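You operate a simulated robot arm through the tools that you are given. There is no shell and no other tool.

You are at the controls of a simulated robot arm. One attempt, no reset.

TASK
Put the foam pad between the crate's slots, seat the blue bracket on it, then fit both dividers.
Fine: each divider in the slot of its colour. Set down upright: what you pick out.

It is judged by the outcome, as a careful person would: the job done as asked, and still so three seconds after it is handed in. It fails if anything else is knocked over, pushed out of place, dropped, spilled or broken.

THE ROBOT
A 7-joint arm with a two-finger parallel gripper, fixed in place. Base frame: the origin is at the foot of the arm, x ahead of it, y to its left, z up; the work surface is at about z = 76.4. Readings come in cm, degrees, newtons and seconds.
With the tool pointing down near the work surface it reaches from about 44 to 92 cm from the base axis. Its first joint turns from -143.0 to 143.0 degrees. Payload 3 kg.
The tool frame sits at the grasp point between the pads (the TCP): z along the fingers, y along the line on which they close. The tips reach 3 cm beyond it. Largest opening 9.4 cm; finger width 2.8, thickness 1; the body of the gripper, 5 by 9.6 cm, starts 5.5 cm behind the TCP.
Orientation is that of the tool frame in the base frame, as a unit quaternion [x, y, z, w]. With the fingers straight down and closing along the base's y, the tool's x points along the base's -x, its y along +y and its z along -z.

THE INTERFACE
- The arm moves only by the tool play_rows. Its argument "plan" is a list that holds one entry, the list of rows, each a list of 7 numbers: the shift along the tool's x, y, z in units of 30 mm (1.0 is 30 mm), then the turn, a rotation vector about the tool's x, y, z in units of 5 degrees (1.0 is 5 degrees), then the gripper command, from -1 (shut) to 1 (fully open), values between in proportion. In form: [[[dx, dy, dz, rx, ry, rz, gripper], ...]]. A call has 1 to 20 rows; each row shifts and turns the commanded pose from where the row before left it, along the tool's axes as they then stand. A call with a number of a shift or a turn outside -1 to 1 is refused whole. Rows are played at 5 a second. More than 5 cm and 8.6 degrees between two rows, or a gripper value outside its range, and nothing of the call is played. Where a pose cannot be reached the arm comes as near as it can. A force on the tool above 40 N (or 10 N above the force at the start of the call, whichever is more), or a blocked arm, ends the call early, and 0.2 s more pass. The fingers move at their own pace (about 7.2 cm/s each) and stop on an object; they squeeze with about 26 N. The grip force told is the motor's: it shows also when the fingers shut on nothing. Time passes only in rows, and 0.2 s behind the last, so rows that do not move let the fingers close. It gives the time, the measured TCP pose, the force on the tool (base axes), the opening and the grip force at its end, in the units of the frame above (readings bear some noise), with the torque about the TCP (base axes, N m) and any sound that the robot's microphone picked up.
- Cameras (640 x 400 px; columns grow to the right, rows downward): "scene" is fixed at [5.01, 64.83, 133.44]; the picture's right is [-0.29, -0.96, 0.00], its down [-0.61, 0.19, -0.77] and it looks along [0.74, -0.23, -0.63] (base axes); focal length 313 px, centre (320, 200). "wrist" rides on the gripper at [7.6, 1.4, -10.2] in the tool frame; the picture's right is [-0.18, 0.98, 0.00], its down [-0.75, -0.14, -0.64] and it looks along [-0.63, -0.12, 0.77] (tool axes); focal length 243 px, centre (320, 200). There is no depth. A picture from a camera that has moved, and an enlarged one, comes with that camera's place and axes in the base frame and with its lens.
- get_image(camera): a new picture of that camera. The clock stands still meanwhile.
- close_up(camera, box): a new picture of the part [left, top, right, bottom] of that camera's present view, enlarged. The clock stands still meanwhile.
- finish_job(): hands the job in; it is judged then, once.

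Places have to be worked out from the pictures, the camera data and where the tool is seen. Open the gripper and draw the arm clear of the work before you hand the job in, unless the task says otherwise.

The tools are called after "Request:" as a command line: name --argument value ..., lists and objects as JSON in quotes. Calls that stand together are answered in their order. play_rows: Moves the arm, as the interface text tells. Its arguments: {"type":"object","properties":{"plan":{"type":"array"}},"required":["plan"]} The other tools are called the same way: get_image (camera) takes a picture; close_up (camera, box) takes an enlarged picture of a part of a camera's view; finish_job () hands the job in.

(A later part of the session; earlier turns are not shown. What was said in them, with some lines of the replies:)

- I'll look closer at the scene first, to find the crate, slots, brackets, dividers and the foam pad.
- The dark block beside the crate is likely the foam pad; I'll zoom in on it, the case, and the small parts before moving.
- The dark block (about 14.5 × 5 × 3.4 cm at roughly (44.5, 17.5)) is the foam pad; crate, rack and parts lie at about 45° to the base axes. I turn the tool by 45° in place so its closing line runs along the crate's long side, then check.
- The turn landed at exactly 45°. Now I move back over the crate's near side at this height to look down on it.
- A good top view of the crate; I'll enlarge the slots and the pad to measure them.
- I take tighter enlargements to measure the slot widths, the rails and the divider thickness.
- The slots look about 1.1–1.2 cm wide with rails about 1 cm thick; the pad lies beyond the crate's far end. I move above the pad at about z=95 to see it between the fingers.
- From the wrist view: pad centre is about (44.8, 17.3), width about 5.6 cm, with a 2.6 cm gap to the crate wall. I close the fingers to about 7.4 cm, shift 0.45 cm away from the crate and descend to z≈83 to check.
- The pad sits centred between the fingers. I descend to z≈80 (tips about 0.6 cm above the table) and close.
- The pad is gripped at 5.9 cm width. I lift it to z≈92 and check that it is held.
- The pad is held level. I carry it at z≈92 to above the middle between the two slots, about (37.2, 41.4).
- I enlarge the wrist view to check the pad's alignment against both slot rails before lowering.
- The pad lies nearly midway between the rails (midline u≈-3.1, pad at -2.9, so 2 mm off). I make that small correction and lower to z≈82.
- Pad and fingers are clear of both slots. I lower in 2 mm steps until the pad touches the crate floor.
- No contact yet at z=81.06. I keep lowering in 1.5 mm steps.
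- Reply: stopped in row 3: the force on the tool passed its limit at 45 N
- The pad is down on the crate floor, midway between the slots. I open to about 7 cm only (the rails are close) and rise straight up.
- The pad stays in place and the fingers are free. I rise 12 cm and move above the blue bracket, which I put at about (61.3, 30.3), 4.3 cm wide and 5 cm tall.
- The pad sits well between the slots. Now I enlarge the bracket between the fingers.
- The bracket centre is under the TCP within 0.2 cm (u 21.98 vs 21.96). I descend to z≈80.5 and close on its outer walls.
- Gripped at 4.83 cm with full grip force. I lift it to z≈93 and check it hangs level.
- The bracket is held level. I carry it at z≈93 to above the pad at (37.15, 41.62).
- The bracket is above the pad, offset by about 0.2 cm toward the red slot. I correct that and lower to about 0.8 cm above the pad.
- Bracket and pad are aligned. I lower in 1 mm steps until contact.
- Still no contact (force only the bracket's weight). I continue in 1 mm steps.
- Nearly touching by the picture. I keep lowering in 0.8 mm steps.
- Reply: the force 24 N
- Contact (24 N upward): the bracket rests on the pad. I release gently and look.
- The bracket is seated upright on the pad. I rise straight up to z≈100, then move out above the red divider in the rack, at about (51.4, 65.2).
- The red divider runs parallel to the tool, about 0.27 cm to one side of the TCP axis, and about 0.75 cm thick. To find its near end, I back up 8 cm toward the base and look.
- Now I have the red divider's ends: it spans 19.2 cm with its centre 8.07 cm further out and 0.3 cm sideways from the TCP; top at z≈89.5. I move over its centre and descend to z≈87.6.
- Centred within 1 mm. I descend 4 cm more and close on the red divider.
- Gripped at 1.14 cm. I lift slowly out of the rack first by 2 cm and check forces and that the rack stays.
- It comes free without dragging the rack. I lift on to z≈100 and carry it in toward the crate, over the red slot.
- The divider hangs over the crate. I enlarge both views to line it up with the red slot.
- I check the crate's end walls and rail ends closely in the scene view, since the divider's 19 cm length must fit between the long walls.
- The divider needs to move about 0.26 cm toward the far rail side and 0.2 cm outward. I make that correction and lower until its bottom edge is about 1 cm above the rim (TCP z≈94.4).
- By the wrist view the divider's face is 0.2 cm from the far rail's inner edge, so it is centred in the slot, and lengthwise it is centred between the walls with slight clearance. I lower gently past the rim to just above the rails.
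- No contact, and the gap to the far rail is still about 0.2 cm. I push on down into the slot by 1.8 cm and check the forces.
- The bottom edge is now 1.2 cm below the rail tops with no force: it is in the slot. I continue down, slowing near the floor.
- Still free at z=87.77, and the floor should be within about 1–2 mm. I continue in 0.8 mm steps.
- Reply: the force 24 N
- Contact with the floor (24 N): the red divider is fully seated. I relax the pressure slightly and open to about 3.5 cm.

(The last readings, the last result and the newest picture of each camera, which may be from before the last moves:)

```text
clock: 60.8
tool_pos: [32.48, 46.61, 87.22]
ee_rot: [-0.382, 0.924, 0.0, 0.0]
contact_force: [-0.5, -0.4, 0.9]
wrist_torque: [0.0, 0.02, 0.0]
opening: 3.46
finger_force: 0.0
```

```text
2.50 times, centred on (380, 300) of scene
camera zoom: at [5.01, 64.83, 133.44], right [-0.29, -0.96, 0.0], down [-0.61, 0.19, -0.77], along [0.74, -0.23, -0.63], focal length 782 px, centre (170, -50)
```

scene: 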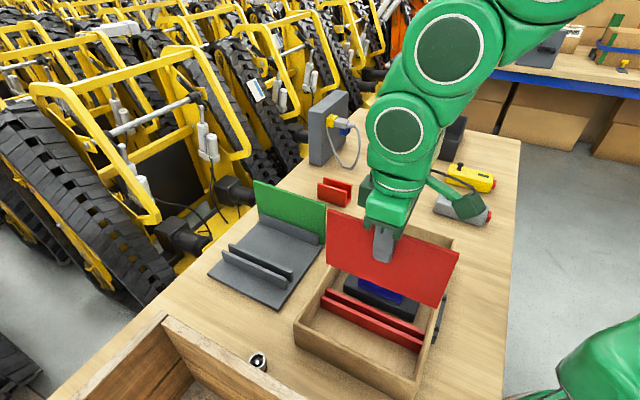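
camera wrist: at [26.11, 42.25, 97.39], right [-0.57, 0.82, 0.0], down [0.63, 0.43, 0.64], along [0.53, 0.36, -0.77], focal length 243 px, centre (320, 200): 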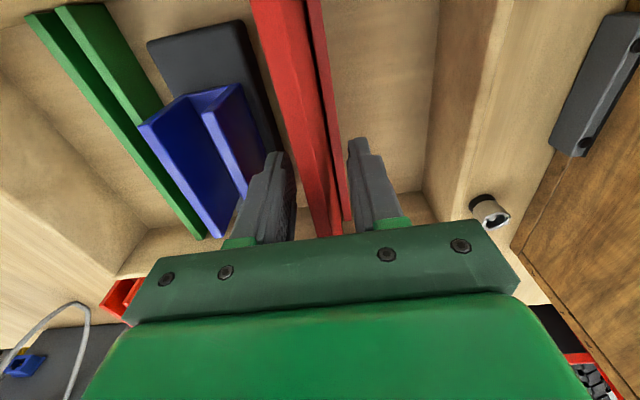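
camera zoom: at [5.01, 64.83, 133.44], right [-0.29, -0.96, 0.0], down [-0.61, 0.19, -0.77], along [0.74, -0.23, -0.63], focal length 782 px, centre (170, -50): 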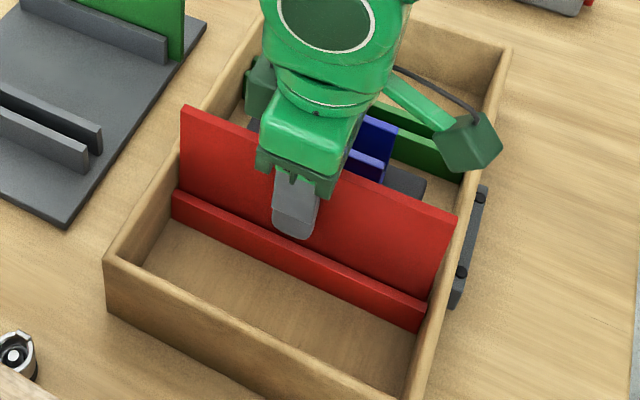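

The red divider stands in its slot. I rise straight up to z≈101 and then move over the green divider in the rack.

Request:
play_rows --plan '[[[0, 0, -0.2, 0, 0, 0, -0.26], [0, 0, -0.6, 0, 0, 0, -0.26], [0, 0, -0.9, 0, 0, 0, -0.26], [0, 0, -1, 0, 0, 0, -0.26], [0, 0, -1, 0, 0, 0, -0.1], [0, 0, -0.97, 0, 0, 0, 0.1], [-0.806, -0.421, 0, 0, 0, 0, 0.4], [-0.806, -0.421, 0, 0, 0, 0, 0.4], [-0.806, -0.421, 0, 0, 0, 0, 0.4], [-0.806, -0.421, 0, 0, 0, 0, 0.4], [-0.806, -0.421, 0, 0, 0, 0, 0.4], [-0.806, -0.421, 0, 0, 0, 0, 0.4], [-0.806, -0.421, 0, 0, 0, 0, 0.4], [-0.806, -0.421, 0, 0, 0, 0, 0.4], [-0.806, -0.421, 0, 0, 0, 0, 0.4], [-0.806, -0.421, 0, 0, 0, 0, 0.4], [-0.806, -0.421, 0, 0, 0, 0, 0.4], [0, 0, 0, 0, 0, 0, 0.4], [0, 0, 0, 0, 0, 0, 0.4]]]'

Request:
get_image --camera "wrist"

Request:
get_image --camera "scene"

Request:
close_up --camera "wrist" --box '[240, 0, 400, 100]'

Request:
close_up --camera "wrist" --box '[240, 100, 400, 210]'

```text
clock: 64.8
tool_pos: [61.03, 55.66, 101.22]
ee_rot: [-0.383, 0.924, -0.001, 0.001]
contact_force: [0.4, 0.2, 0.0]
wrist_torque: [0.02, 0.01, -0.01]
opening: 6.59
finger_force: 0.0
```

```text
taken
camera wrist: at [54.73, 51.25, 111.36], right [-0.57, 0.82, 0.0], down [0.63, 0.43, 0.64], along [0.53, 0.36, -0.77], focal length 243 px, centre (320, 200)
```

wrist: 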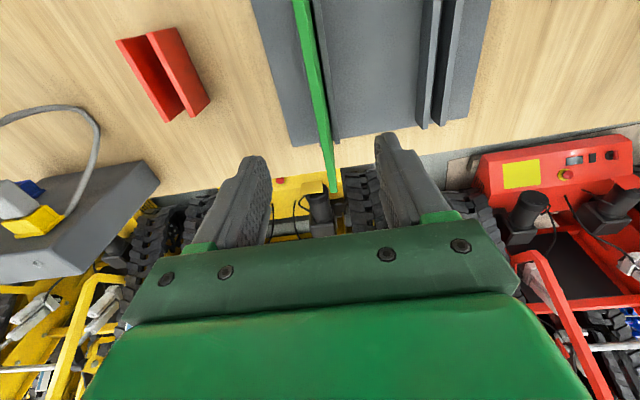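

```text
taken
```

scene: 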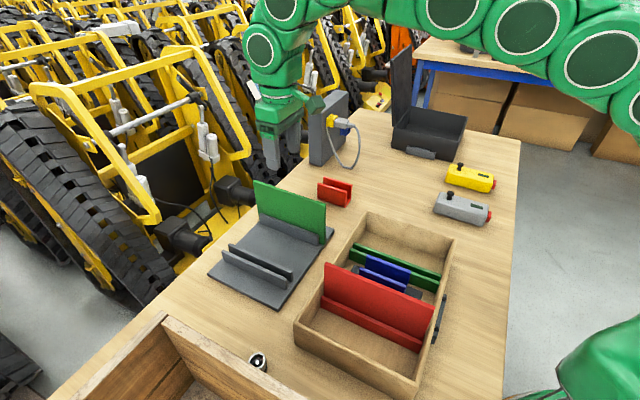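

```text
4.00 times, centred on (320, 50) of wrist
camera zoom: at [54.73, 51.25, 111.36], right [-0.57, 0.82, 0.0], down [0.63, 0.43, 0.64], along [0.53, 0.36, -0.77], focal length 970 px, centre (320, 800)
```

zoom: 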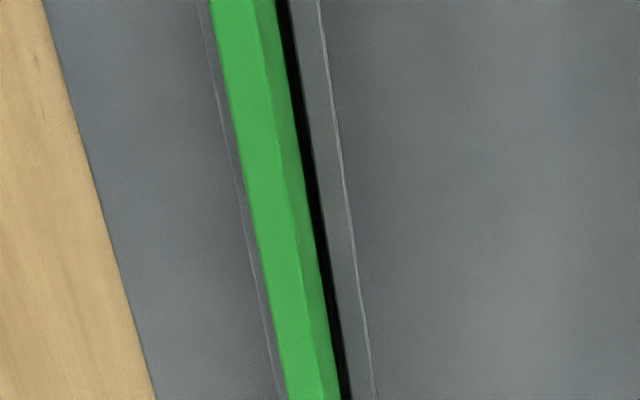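

```text
3.64 times, centred on (320, 155) of wrist
camera zoom: at [54.73, 51.25, 111.36], right [-0.57, 0.82, 0.0], down [0.63, 0.43, 0.64], along [0.53, 0.36, -0.77], focal length 882 px, centre (320, 364)
```

zoom: 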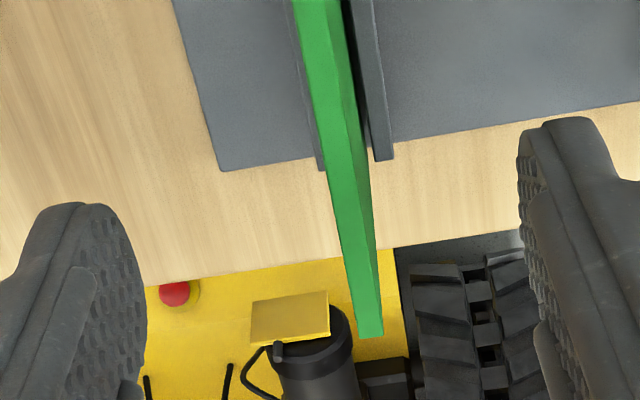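

The red divider stands well in its slot. The green divider's centre is 0.19 cm to one side of the TCP axis, ends equal within 1 mm. I correct and descend to z≈91.5 to check.

Request:
play_rows --plan '[[[-0.013, -0.063, 0, 0, 0, 0, 0.4], [0, 0, 0.8, 0, 0, 0, 0.4], [0, 0, 0.8, 0, 0, 0, 0.4], [0, 0, 0.8, 0, 0, 0, 0.4], [0, 0, 0.8, 0, 0, 0, 0.4], [0, 0, 0, 0, 0, 0, 0.4], [0, 0, 0, 0, 0, 0, 0.4]]]'

Request:
close_up --camera "wrist" --box '[240, 60, 400, 200]'

Request:
close_up --camera "scene" --box '[190, 110, 350, 290]'

```text
clock: 66.4
tool_pos: [61.27, 55.59, 91.67]
ee_rot: [-0.383, 0.924, 0.001, 0.0]
contact_force: [-0.4, 0.4, -0.2]
wrist_torque: [-0.05, -0.03, 0.0]
opening: 6.59
finger_force: 0.0
```

```text
2.86 times, centred on (320, 130) of wrist
camera zoom: at [54.92, 51.17, 101.84], right [-0.57, 0.82, 0.0], down [0.63, 0.43, 0.64], along [0.53, 0.36, -0.77], focal length 693 px, centre (320, 400)
```

zoom: 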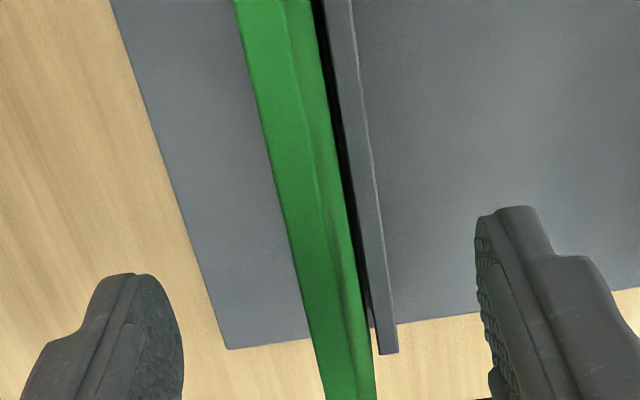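

```text
2.22 times, centred on (270, 200) of scene
camera zoom: at [5.01, 64.83, 133.44], right [-0.29, -0.96, 0.0], down [-0.61, 0.19, -0.77], along [0.74, -0.23, -0.63], focal length 695 px, centre (431, 200)
```

zoom: 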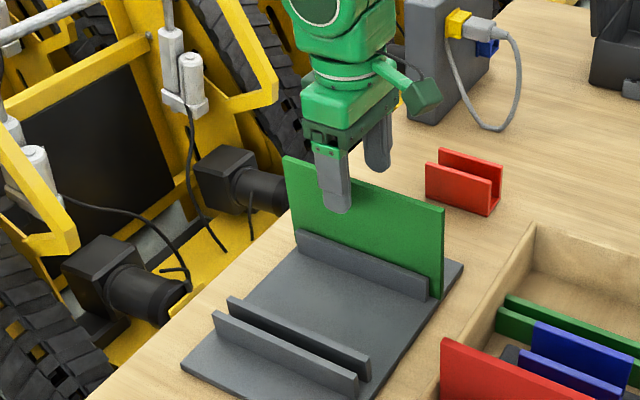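

Centred. I descend 4.1 cm and close on the green divider.

Request:
play_rows --plan '[[[0, 0, 0.5, 0, 0, 0, 0.4], [0, 0, 0.5, 0, 0, 0, 0.4], [0, 0, 0.36, 0, 0, 0, 0.4], [0, 0, 0, 0, 0, 0, 0.4], [0, 0, 0, 0, 0, 0, -0.1], [0, 0, 0, 0, 0, 0, -0.5], [0, 0, 0, 0, 0, 0, -1], [0, 0, 0, 0, 0, 0, -1], [0, 0, 0, 0, 0, 0, -1], [0, 0, 0, 0, 0, 0, -1]]]'

Request:
close_up --camera "wrist" --box '[200, 0, 440, 240]'

```text
clock: 68.6
tool_pos: [61.34, 55.58, 87.57]
ee_rot: [-0.383, 0.924, -0.001, 0.0]
contact_force: [0.0, 0.0, -0.2]
wrist_torque: [-0.03, -0.03, -0.01]
opening: 1.17
finger_force: 26.3
```

```text
1.67 times, centred on (320, 120) of wrist
camera zoom: at [54.91, 51.2, 97.75], right [-0.57, 0.82, 0.0], down [0.63, 0.43, 0.64], along [0.53, 0.36, -0.77], focal length 404 px, centre (320, 333)
```

zoom: 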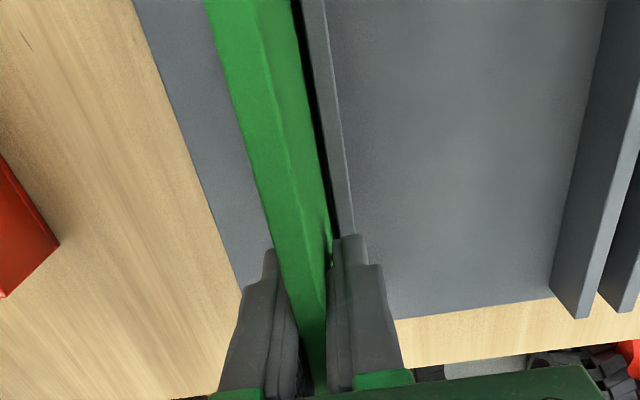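

Gripped. I lift it slowly out of the rack first.

Request:
play_rows --plan '[[[0, 0, -0.1, 0, 0, 0, -1], [0, 0, -0.15, 0, 0, 0, -1], [0, 0, -0.2, 0, 0, 0, -1], [0, 0, -0.25, 0, 0, 0, -1], [0, 0, 0, 0, 0, 0, -1]]]'

Request:
close_up --camera "scene" --box '[190, 110, 350, 290]'

```text
clock: 69.8
tool_pos: [61.21, 55.66, 89.64]
ee_rot: [-0.383, 0.924, 0.0, -0.001]
contact_force: [-0.2, 0.2, -0.4]
wrist_torque: [0.01, 0.0, -0.02]
opening: 1.17
finger_force: 25.8
```

```text
2.22 times, centred on (270, 200) of scene
camera zoom: at [5.01, 64.83, 133.44], right [-0.29, -0.96, 0.0], down [-0.61, 0.19, -0.77], along [0.74, -0.23, -0.63], focal length 695 px, centre (431, 200)
```

zoom: 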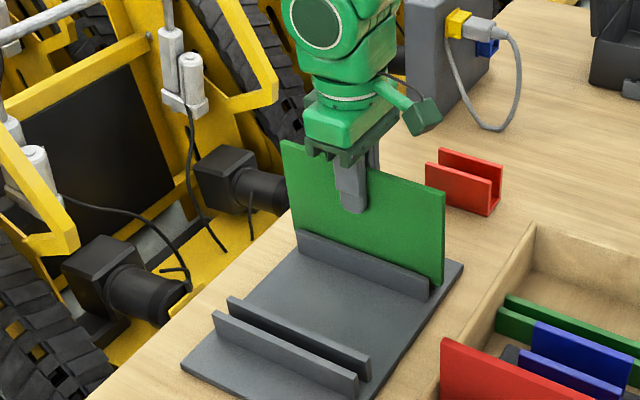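

It lifts cleanly and the rack stays put. I raise it to z≈100 and carry it over the green slot (expected TCP u≈3.4, v≈56.0).

Request:
play_rows --plan '[[[0, 0, -0.7, 0, 0, 0, -1], [0, 0, -0.9, 0, 0, 0, -1], [0, 0, -0.9, 0, 0, 0, -1], [0, 0, -0.95, 0, 0, 0, -1], [0.4, 0, 0, 0, 0, 0, -1], [0.848, 0.022, 0, 0, 0, 0, -1], [0.848, 0.022, 0, 0, 0, 0, -1], [0.848, 0.022, 0, 0, 0, 0, -1], [0.848, 0.022, 0, 0, 0, 0, -1], [0.848, 0.022, 0, 0, 0, 0, -1], [0.848, 0.022, 0, 0, 0, 0, -1], [0.848, 0.022, 0, 0, 0, 0, -1], [0.848, 0.022, 0, 0, 0, 0, -1], [0.848, 0.022, 0, 0, 0, 0, -1], [0.848, 0.022, 0, 0, 0, 0, -1], [0, 0, 0, 0, 0, 0, -1], [0, 0, 0, 0, 0, 0, -1]]]'

Request:
get_image --camera "wrist"

Request:
close_up --camera "wrist" --box '[240, 0, 400, 100]'

Request:
close_up --camera "scene" --box '[300, 150, 480, 370]'

```text
clock: 73.4
tool_pos: [42.03, 37.28, 99.97]
ee_rot: [-0.382, 0.924, 0.0, 0.0]
contact_force: [-0.6, -0.3, -0.7]
wrist_torque: [0.04, -0.04, 0.03]
opening: 1.15
finger_force: 26.1
```

```text
taken
camera wrist: at [35.56, 32.85, 110.2], right [-0.57, 0.82, 0.0], down [0.63, 0.43, 0.64], along [0.53, 0.36, -0.77], focal length 243 px, centre (320, 200)
```

wrist: 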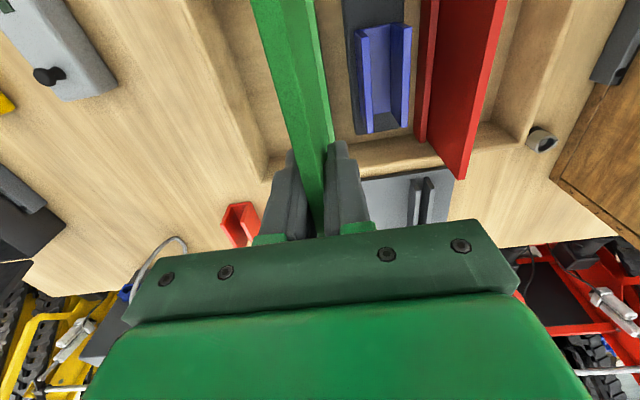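

```text
4.00 times, centred on (320, 50) of wrist
camera zoom: at [35.56, 32.85, 110.2], right [-0.57, 0.82, 0.0], down [0.63, 0.43, 0.64], along [0.53, 0.36, -0.77], focal length 970 px, centre (320, 800)
```

zoom: 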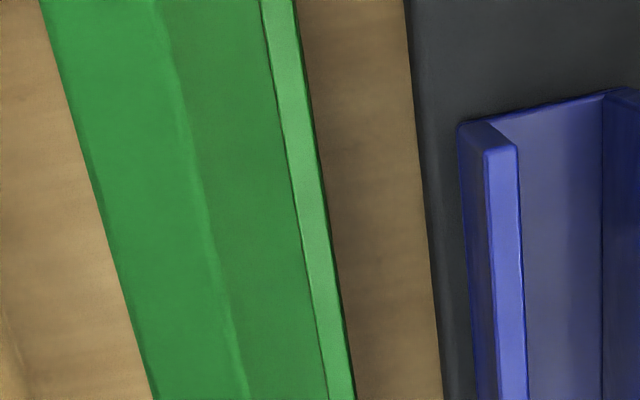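

```text
1.82 times, centred on (390, 260) of scene
camera zoom: at [5.01, 64.83, 133.44], right [-0.29, -0.96, 0.0], down [-0.61, 0.19, -0.77], along [0.74, -0.23, -0.63], focal length 569 px, centre (193, 91)
```

zoom: 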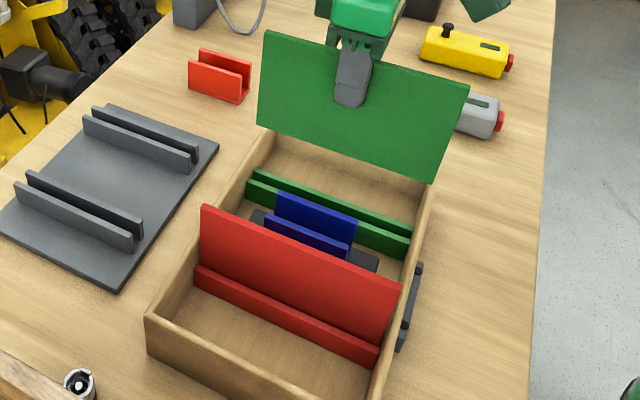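

The near rail's inner edge lies about 0.02 cm under the divider's midline, so the slot centre is about 0.56 cm further along. I shift that much and lower to about 1 cm above the rim.

Request:
play_rows --plan '[[[0, -0.185, 0.2, 0, 0, 0, -1], [0, 0, 0.7, 0, 0, 0, -1], [0, 0, 0.6, 0, 0, 0, -1], [0, 0, 0.35, 0, 0, 0, -1], [0, 0, 0, 0, 0, 0, -1], [0, 0, 0, 0, 0, 0, -1]]]'

Request:
close_up --camera "wrist" --box '[240, 0, 400, 100]'

Request:
close_up --camera "wrist" --box '[200, 70, 380, 200]'

Request:
close_up --camera "scene" --box '[400, 220, 480, 290]'

Request:
close_up --camera "scene" --box '[330, 180, 430, 260]'

```text
clock: 74.8
tool_pos: [42.34, 37.01, 94.46]
ee_rot: [-0.382, 0.924, 0.0, 0.0]
contact_force: [-0.5, -0.1, -0.7]
wrist_torque: [-0.01, -0.02, 0.0]
opening: 1.18
finger_force: 26.0
```

```text
4.00 times, centred on (320, 50) of wrist
camera zoom: at [36.0, 32.5, 104.64], right [-0.57, 0.82, 0.0], down [0.63, 0.43, 0.64], along [0.53, 0.36, -0.77], focal length 970 px, centre (320, 800)
```

zoom: 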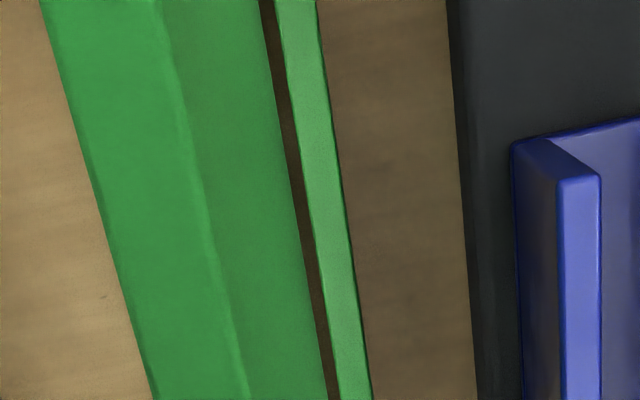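

```text
3.08 times, centred on (290, 135) of wrist
camera zoom: at [36.0, 32.5, 104.64], right [-0.57, 0.82, 0.0], down [0.63, 0.43, 0.64], along [0.53, 0.36, -0.77], focal length 746 px, centre (412, 400)
```

zoom: 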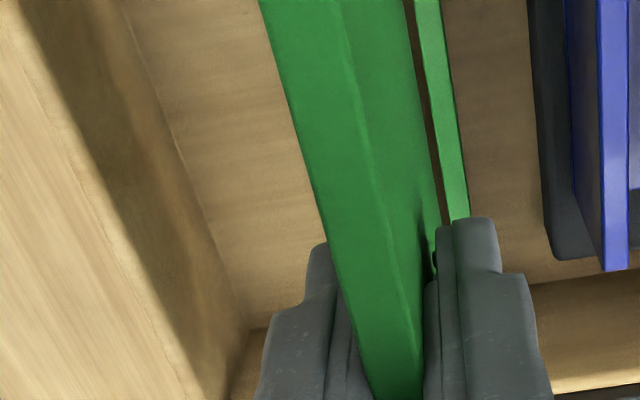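

```text
5.71 times, centred on (440, 255) of scene
camera zoom: at [5.01, 64.83, 133.44], right [-0.29, -0.96, 0.0], down [-0.61, 0.19, -0.77], along [0.74, -0.23, -0.63], focal length 1787 px, centre (-366, -114)
```

zoom: 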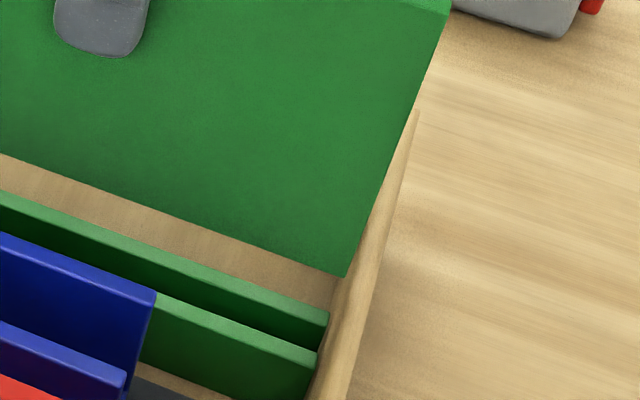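

```text
5.00 times, centred on (380, 220) of scene
camera zoom: at [5.01, 64.83, 133.44], right [-0.29, -0.96, 0.0], down [-0.61, 0.19, -0.77], along [0.74, -0.23, -0.63], focal length 1564 px, centre (20, 100)
```

zoom: 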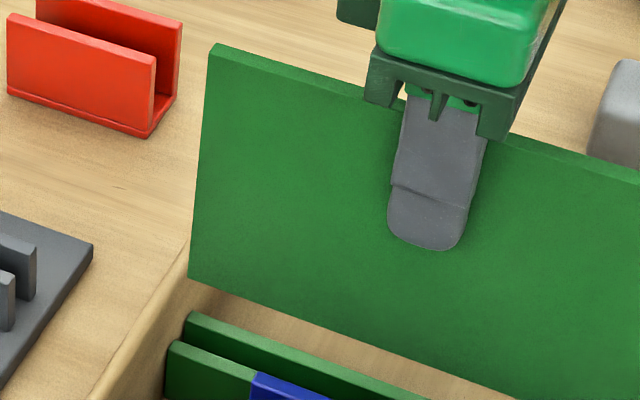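

The gap to the near rail now looks like 0.1–0.15 cm, against about 0.2 cm for the red one at this stage. I zoom in tighter to measure it properly.

Request:
close_up --camera "wrist" --box '[290, 0, 340, 32]'

Request:
close_up --camera "wrist" --box '[300, 80, 350, 112]'

Request:
close_up --camera "wrist" --box '[300, 110, 350, 142]'

```text
12.50 times, centred on (315, 16) of wrist
camera zoom: at [36.0, 32.5, 104.64], right [-0.57, 0.82, 0.0], down [0.63, 0.43, 0.64], along [0.53, 0.36, -0.77], focal length 3033 px, centre (382, 2500)
```

zoom: 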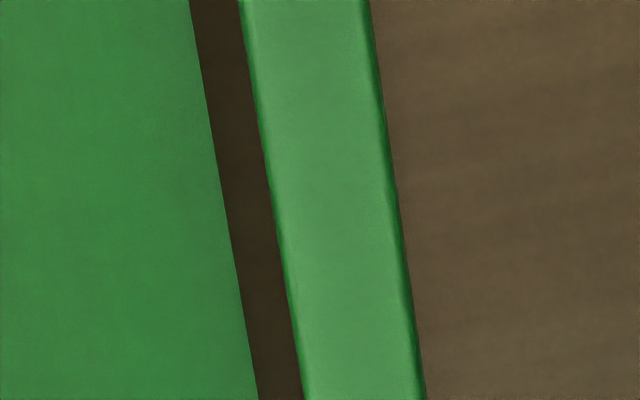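

```text
12.50 times, centred on (325, 96) of wrist
camera zoom: at [36.0, 32.5, 104.64], right [-0.57, 0.82, 0.0], down [0.63, 0.43, 0.64], along [0.53, 0.36, -0.77], focal length 3033 px, centre (258, 1500)
```

zoom: 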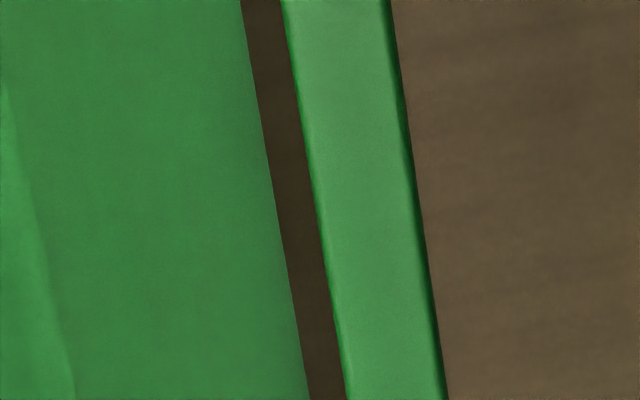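

```text
12.50 times, centred on (325, 126) of wrist
camera zoom: at [36.0, 32.5, 104.64], right [-0.57, 0.82, 0.0], down [0.63, 0.43, 0.64], along [0.53, 0.36, -0.77], focal length 3033 px, centre (258, 1125)
```

zoom: 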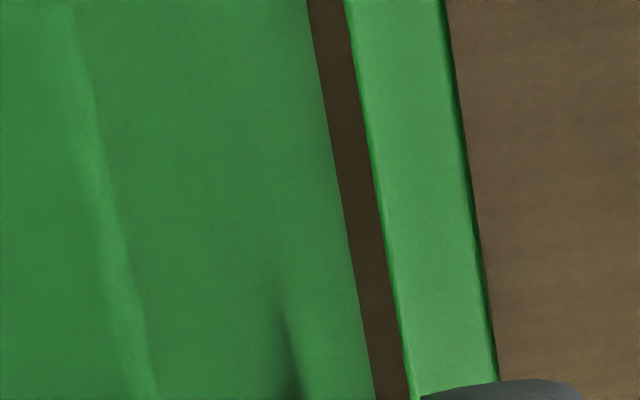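

Measured precisely: the gap to the near rail is 0.13 cm with no skew, and lengthwise the divider is within 0.07 cm of centred. I make tiny corrections and lower past the rim to just above the rails.

Request:
play_rows --plan '[[[-0.023, -0.012, 0, 0, 0, 0, -1], [0, 0, 0.15, 0, 0, 0, -1], [0, 0, 0.15, 0, 0, 0, -1], [0, 0, 0.15, 0, 0, 0, -1], [0, 0, 0.15, 0, 0, 0, -1], [0, 0, 0.15, 0, 0, 0, -1], [0, 0, 0.12, 0, 0, 0, -1], [0, 0, 0, 0, 0, 0, -1]]]'

Request:
close_up --camera "wrist" --box '[290, 0, 340, 32]'

Request:
close_up --camera "wrist" --box '[300, 110, 350, 142]'

Request:
close_up --camera "scene" --box '[320, 170, 480, 300]'

```text
clock: 76.6
tool_pos: [42.29, 36.74, 91.8]
ee_rot: [-0.382, 0.924, 0.0, 0.0]
contact_force: [-0.3, 0.4, 0.3]
wrist_torque: [-0.04, 0.02, -0.01]
opening: 1.17
finger_force: 25.6
```

```text
12.50 times, centred on (315, 16) of wrist
camera zoom: at [36.03, 32.44, 102.01], right [-0.57, 0.82, 0.0], down [0.63, 0.43, 0.64], along [0.53, 0.36, -0.77], focal length 3033 px, centre (382, 2500)
```

zoom: 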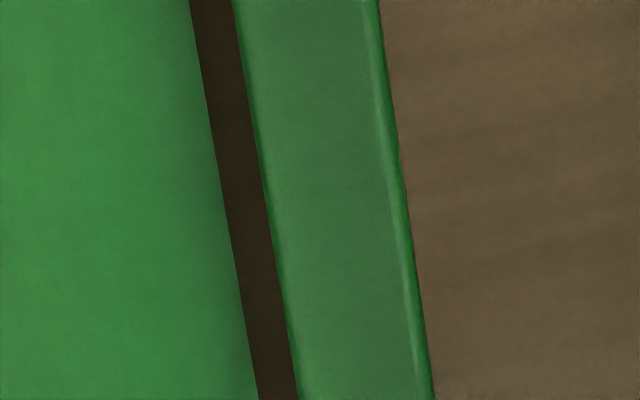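

```text
12.50 times, centred on (325, 126) of wrist
camera zoom: at [36.03, 32.44, 102.01], right [-0.57, 0.82, 0.0], down [0.63, 0.43, 0.64], along [0.53, 0.36, -0.77], focal length 3033 px, centre (258, 1125)
```

zoom: 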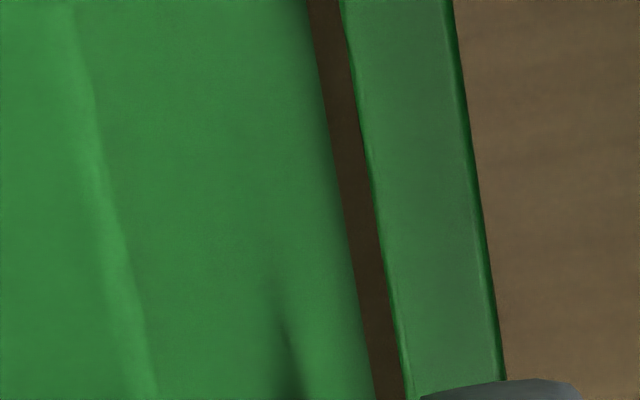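

```text
3.08 times, centred on (400, 235) of scene
camera zoom: at [5.01, 64.83, 133.44], right [-0.29, -0.96, 0.0], down [-0.61, 0.19, -0.77], along [0.74, -0.23, -0.63], focal length 962 px, centre (74, 92)
```

zoom: 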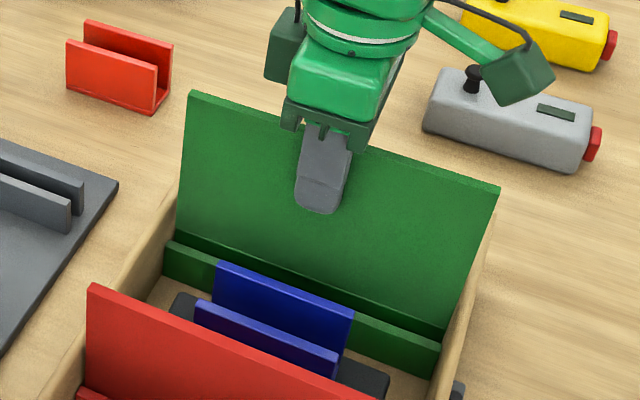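

The gap is now 0.19 cm and even along the length, the same as for red when it went in freely. I push on down into the slot.

Request:
play_rows --plan '[[[0, 0, 0.08, 0, 0, 0, -1], [0, 0, 0.08, 0, 0, 0, -1], [0, 0, 0.08, 0, 0, 0, -1], [0, 0, 0.12, 0, 0, 0, -1], [0, 0, 0.12, 0, 0, 0, -1], [0, 0, 0.12, 0, 0, 0, -1], [0, 0, 0, 0, 0, 0, -1]]]'

Request:
close_up --camera "scene" --box '[320, 170, 480, 300]'

Request:
close_up --camera "wrist" --box '[200, 0, 440, 150]'

```text
clock: 78.2
tool_pos: [42.53, 37.01, 90.15]
ee_rot: [-0.383, 0.924, 0.0, 0.0]
contact_force: [0.9, -0.5, -0.4]
wrist_torque: [0.04, 0.02, 0.01]
opening: 1.2
finger_force: 25.9
```

```text
3.08 times, centred on (400, 235) of scene
camera zoom: at [5.01, 64.83, 133.44], right [-0.29, -0.96, 0.0], down [-0.61, 0.19, -0.77], along [0.74, -0.23, -0.63], focal length 962 px, centre (74, 92)
```

zoom: 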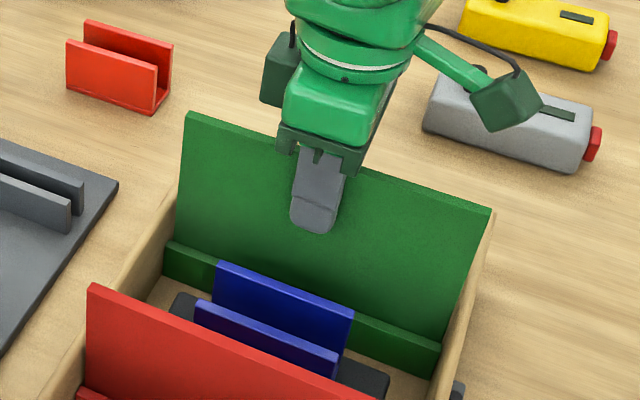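

```text
2.67 times, centred on (320, 75) of wrist
camera zoom: at [36.07, 32.47, 100.19], right [-0.57, 0.82, 0.0], down [0.63, 0.43, 0.64], along [0.53, 0.36, -0.77], focal length 647 px, centre (320, 533)
```

zoom: 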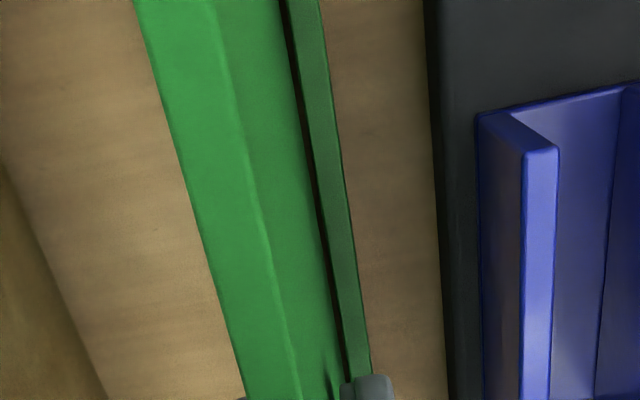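

The bottom edge is about 1 cm below the rail tops with no force. I continue down, slowing near the floor.

Request:
play_rows --plan '[[[0, 0, 0.12, 0, 0, 0, -1], [0, 0, 0.12, 0, 0, 0, -1], [0, 0, 0.12, 0, 0, 0, -1], [0, 0, 0.12, 0, 0, 0, -1], [0, 0, 0.1, 0, 0, 0, -1], [0, 0, 0.08, 0, 0, 0, -1], [0, 0, 0.05, 0, 0, 0, -1], [0, 0, 0.05, 0, 0, 0, -1], [0, 0, 0, 0, 0, 0, -1]]]'

```text
clock: 80.2
tool_pos: [42.44, 36.92, 87.76]
ee_rot: [-0.383, 0.924, 0.0, 0.0]
contact_force: [-0.1, 0.0, -0.3]
wrist_torque: [0.02, -0.01, 0.01]
opening: 1.18
finger_force: 25.5
```

Request:
play_rows --plan '[[[0, 0, 0.03, 0, 0, 0, -1], [0, 0, 0.03, 0, 0, 0, -1], [0, 0, 0.03, 0, 0, 0, -1], [0, 0, 0, 0, 0, 0, -1]]]'

```text
clock: 81.2
tool_pos: [42.52, 36.95, 87.42]
ee_rot: [-0.384, 0.924, -0.001, 0.001]
contact_force: [0.5, 0.4, 0.1]
wrist_torque: [0.02, -0.01, -0.01]
opening: 1.18
finger_force: 25.8
```

Still free at z=87.42; the red one touched at about 87.2. I continue in 0.75 mm steps.

Request:
play_rows --plan '[[[0, 0, 0.025, 0, 0, 0, -1], [0, 0, 0.025, 0, 0, 0, -1], [0, 0, 0.025, 0, 0, 0, -1], [0, 0, 0, 0, 0, 0, -1]]]'

```text
clock: 82.2
tool_pos: [42.48, 36.82, 87.33]
ee_rot: [-0.382, 0.924, 0.0, 0.001]
contact_force: [0.2, 0.0, 0.3]
wrist_torque: [-0.02, -0.01, 0.01]
opening: 1.15
finger_force: 25.5
```

Request:
play_rows --plan '[[[0, 0, 0.025, 0, 0, 0, -1], [0, 0, 0.025, 0, 0, 0, -1], [0, 0, 0, 0, 0, 0, -1]]]'

Request:
close_up --camera "scene" --box '[320, 180, 480, 310]'

```text
clock: 83.0
tool_pos: [42.53, 36.92, 87.17]
ee_rot: [-0.383, 0.924, 0.0, 0.001]
contact_force: [-1.1, -1.3, 30.0]
wrist_torque: [0.0, -0.01, 0.0]
opening: 1.18
finger_force: 25.5
```

```text
3.08 times, centred on (400, 245) of scene
camera zoom: at [5.01, 64.83, 133.44], right [-0.29, -0.96, 0.0], down [-0.61, 0.19, -0.77], along [0.74, -0.23, -0.63], focal length 962 px, centre (74, 62)
```

zoom: 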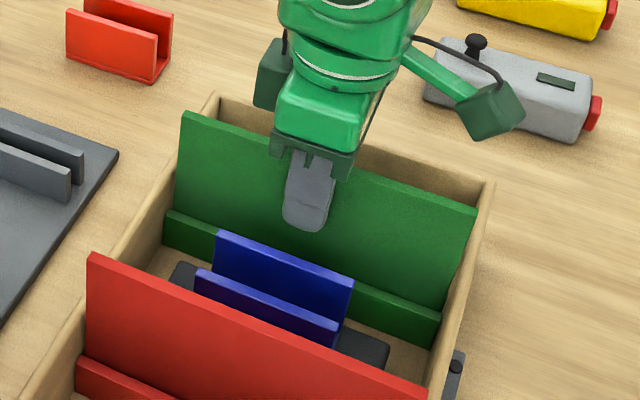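

Floor contact at the same height as the red divider: it is fully seated. I relax slightly and release.

Request:
play_rows --plan '[[[0, 0, -0.02, 0, 0, 0, -0.8], [0, 0, 0, 0, 0, 0, -0.5], [0, 0, 0, 0, 0, 0, -0.35], [0, 0, 0, 0, 0, 0, -0.35], [0, 0, 0, 0, 0, 0, -0.35]]]'

Request:
get_image --camera "wrist"

```text
clock: 84.2
tool_pos: [42.46, 36.97, 87.2]
ee_rot: [-0.383, 0.924, 0.0, 0.0]
contact_force: [-0.2, 0.1, -0.5]
wrist_torque: [0.0, -0.03, 0.01]
opening: 3.04
finger_force: 0.2
```

```text
taken
camera wrist: at [36.1, 32.48, 97.33], right [-0.57, 0.82, 0.0], down [0.63, 0.43, 0.64], along [0.53, 0.36, -0.77], focal length 243 px, centre (320, 200)
```

wrist: 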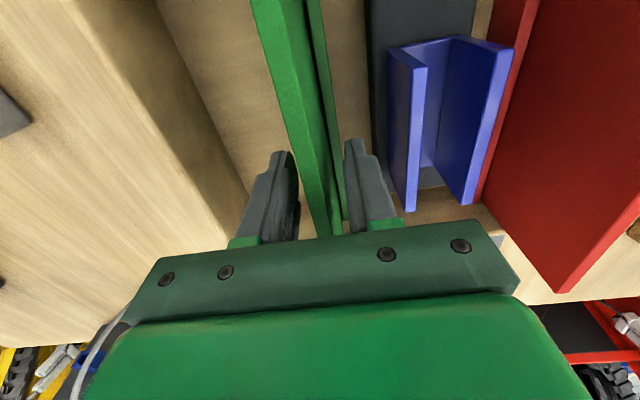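

The green divider stands in its slot. I rise straight up to z≈105, then draw the arm sideways away from the crate.

Request:
play_rows --plan '[[[0, 0, -0.2, 0, 0, 0, -0.35], [0, 0, -0.6, 0, 0, 0, -0.35], [0, 0, -0.9, 0, 0, 0, -0.35], [0, 0, -1, 0, 0, 0, -0.35], [0, 0, -1, 0, 0, 0, -0.1], [0, 0, -1, 0, 0, 0, 0.2], [0, 0, -1, 0, 0, 0, 0.6], [0, 0, -0.4, 0, 0, 0, 1], [0, -0.9, 0, 0, 0, 0, 1], [0, -0.9, 0, 0, 0, 0, 1], [0, -0.9, 0, 0, 0, 0, 1], [0, -0.9, 0, 0, 0, 0, 1], [0, -0.9, 0, 0, 0, 0, 1], [0, -0.9, 0, 0, 0, 0, 1], [0, -0.9, 0, 0, 0, 0, 1], [0, 0, 0, 0, 0, 0, 1], [0, 0, 0, 0, 0, 0, 1]]]'

Request:
get_image --camera "scene"

Request:
close_up --camera "scene" --box '[290, 190, 470, 400]'

Request:
get_image --camera "wrist"

```text
clock: 87.8
tool_pos: [55.93, 23.43, 105.41]
ee_rot: [-0.383, 0.924, 0.0, -0.001]
contact_force: [0.1, -0.1, 1.2]
wrist_torque: [-0.02, -0.04, 0.02]
opening: 9.41
finger_force: 0.2
```

```text
taken
```

scene: 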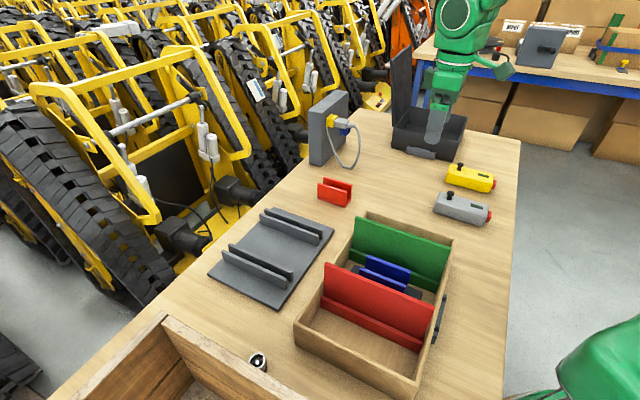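

```text
1.90 times, centred on (380, 295) of scene
camera zoom: at [5.01, 64.83, 133.44], right [-0.29, -0.96, 0.0], down [-0.61, 0.19, -0.77], along [0.74, -0.23, -0.63], focal length 596 px, centre (206, 19)
```

zoom: 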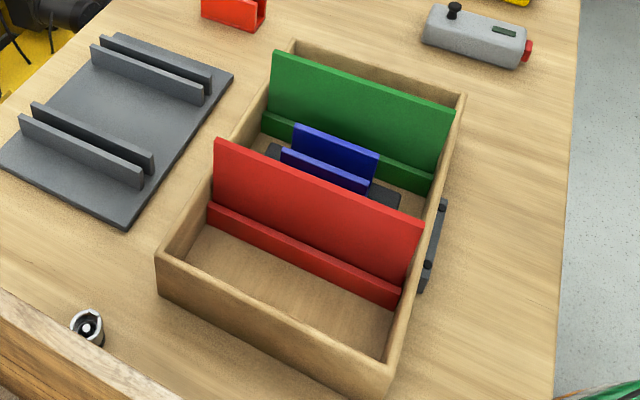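

```text
taken
camera wrist: at [49.41, 19.09, 115.59], right [-0.57, 0.82, 0.0], down [0.63, 0.43, 0.64], along [0.53, 0.36, -0.77], focal length 243 px, centre (320, 200)
```

wrist: 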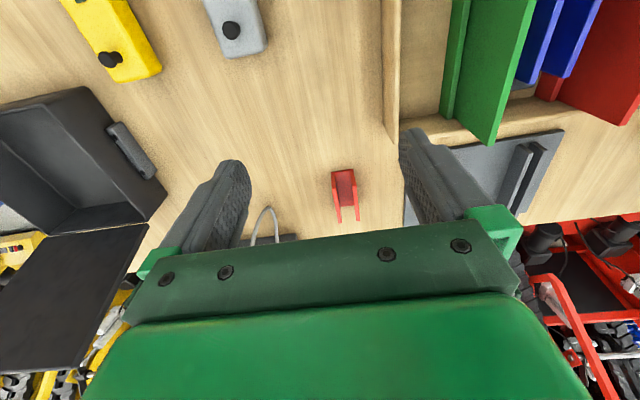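

Everything stands upright. I double-check from the wrist camera that each divider has a rail on both sides.

Request:
close_up --camera "wrist" --box '[420, 0, 640, 150]'

Request:
close_up --camera "scene" --box '[320, 210, 460, 310]'

```text
2.67 times, centred on (530, 75) of wrist
camera zoom: at [49.41, 19.09, 115.59], right [-0.57, 0.82, 0.0], down [0.63, 0.43, 0.64], along [0.53, 0.36, -0.77], focal length 647 px, centre (-240, 533)
```

zoom: 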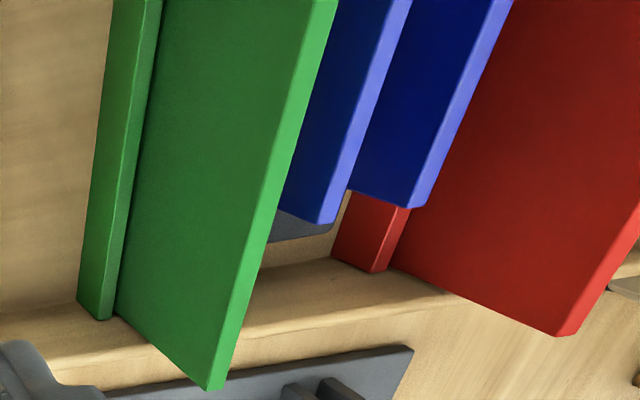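

```text
4.00 times, centred on (390, 260) of scene
camera zoom: at [5.01, 64.83, 133.44], right [-0.29, -0.96, 0.0], down [-0.61, 0.19, -0.77], along [0.74, -0.23, -0.63], focal length 1251 px, centre (40, -40)
```

zoom: 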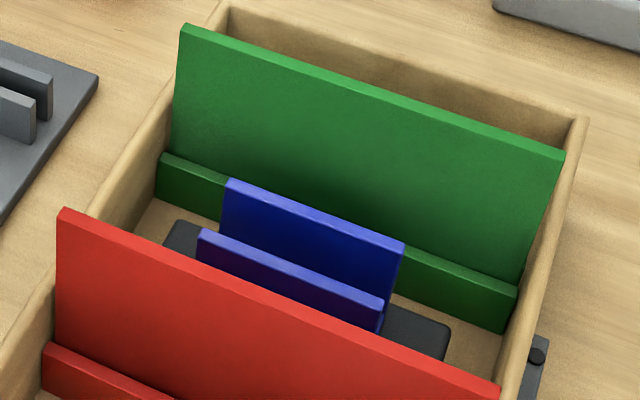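

Both dividers stand between their own rails (one rail visible on each side). The blue bracket is upright on the pad between the slots, the gripper is open and the arm is clear, so I hand the job in.

Request:
finish_job

```text
The job is handed in.
```

The job is done and handed in. I don't have the judge's result.

- **Foam pad:** it lies on the crate floor, about midway between the two slots and parallel to them.
- **Blue bracket:** it stands upright on the pad, centred on it to within a few millimetres.
- **Dividers:** red is in the red slot and green is in the green slot. Both are upright and rest on the crate floor, and the last pictures show a rail on each side of each one.

I saw nothing else knocked over or shifted in the last pictures. The only hard contact was a 45 N touch when the pad met the crate floor. That stopped the lowering, and the pad released cleanly there. The gripper is open and the arm is clear of the crate.
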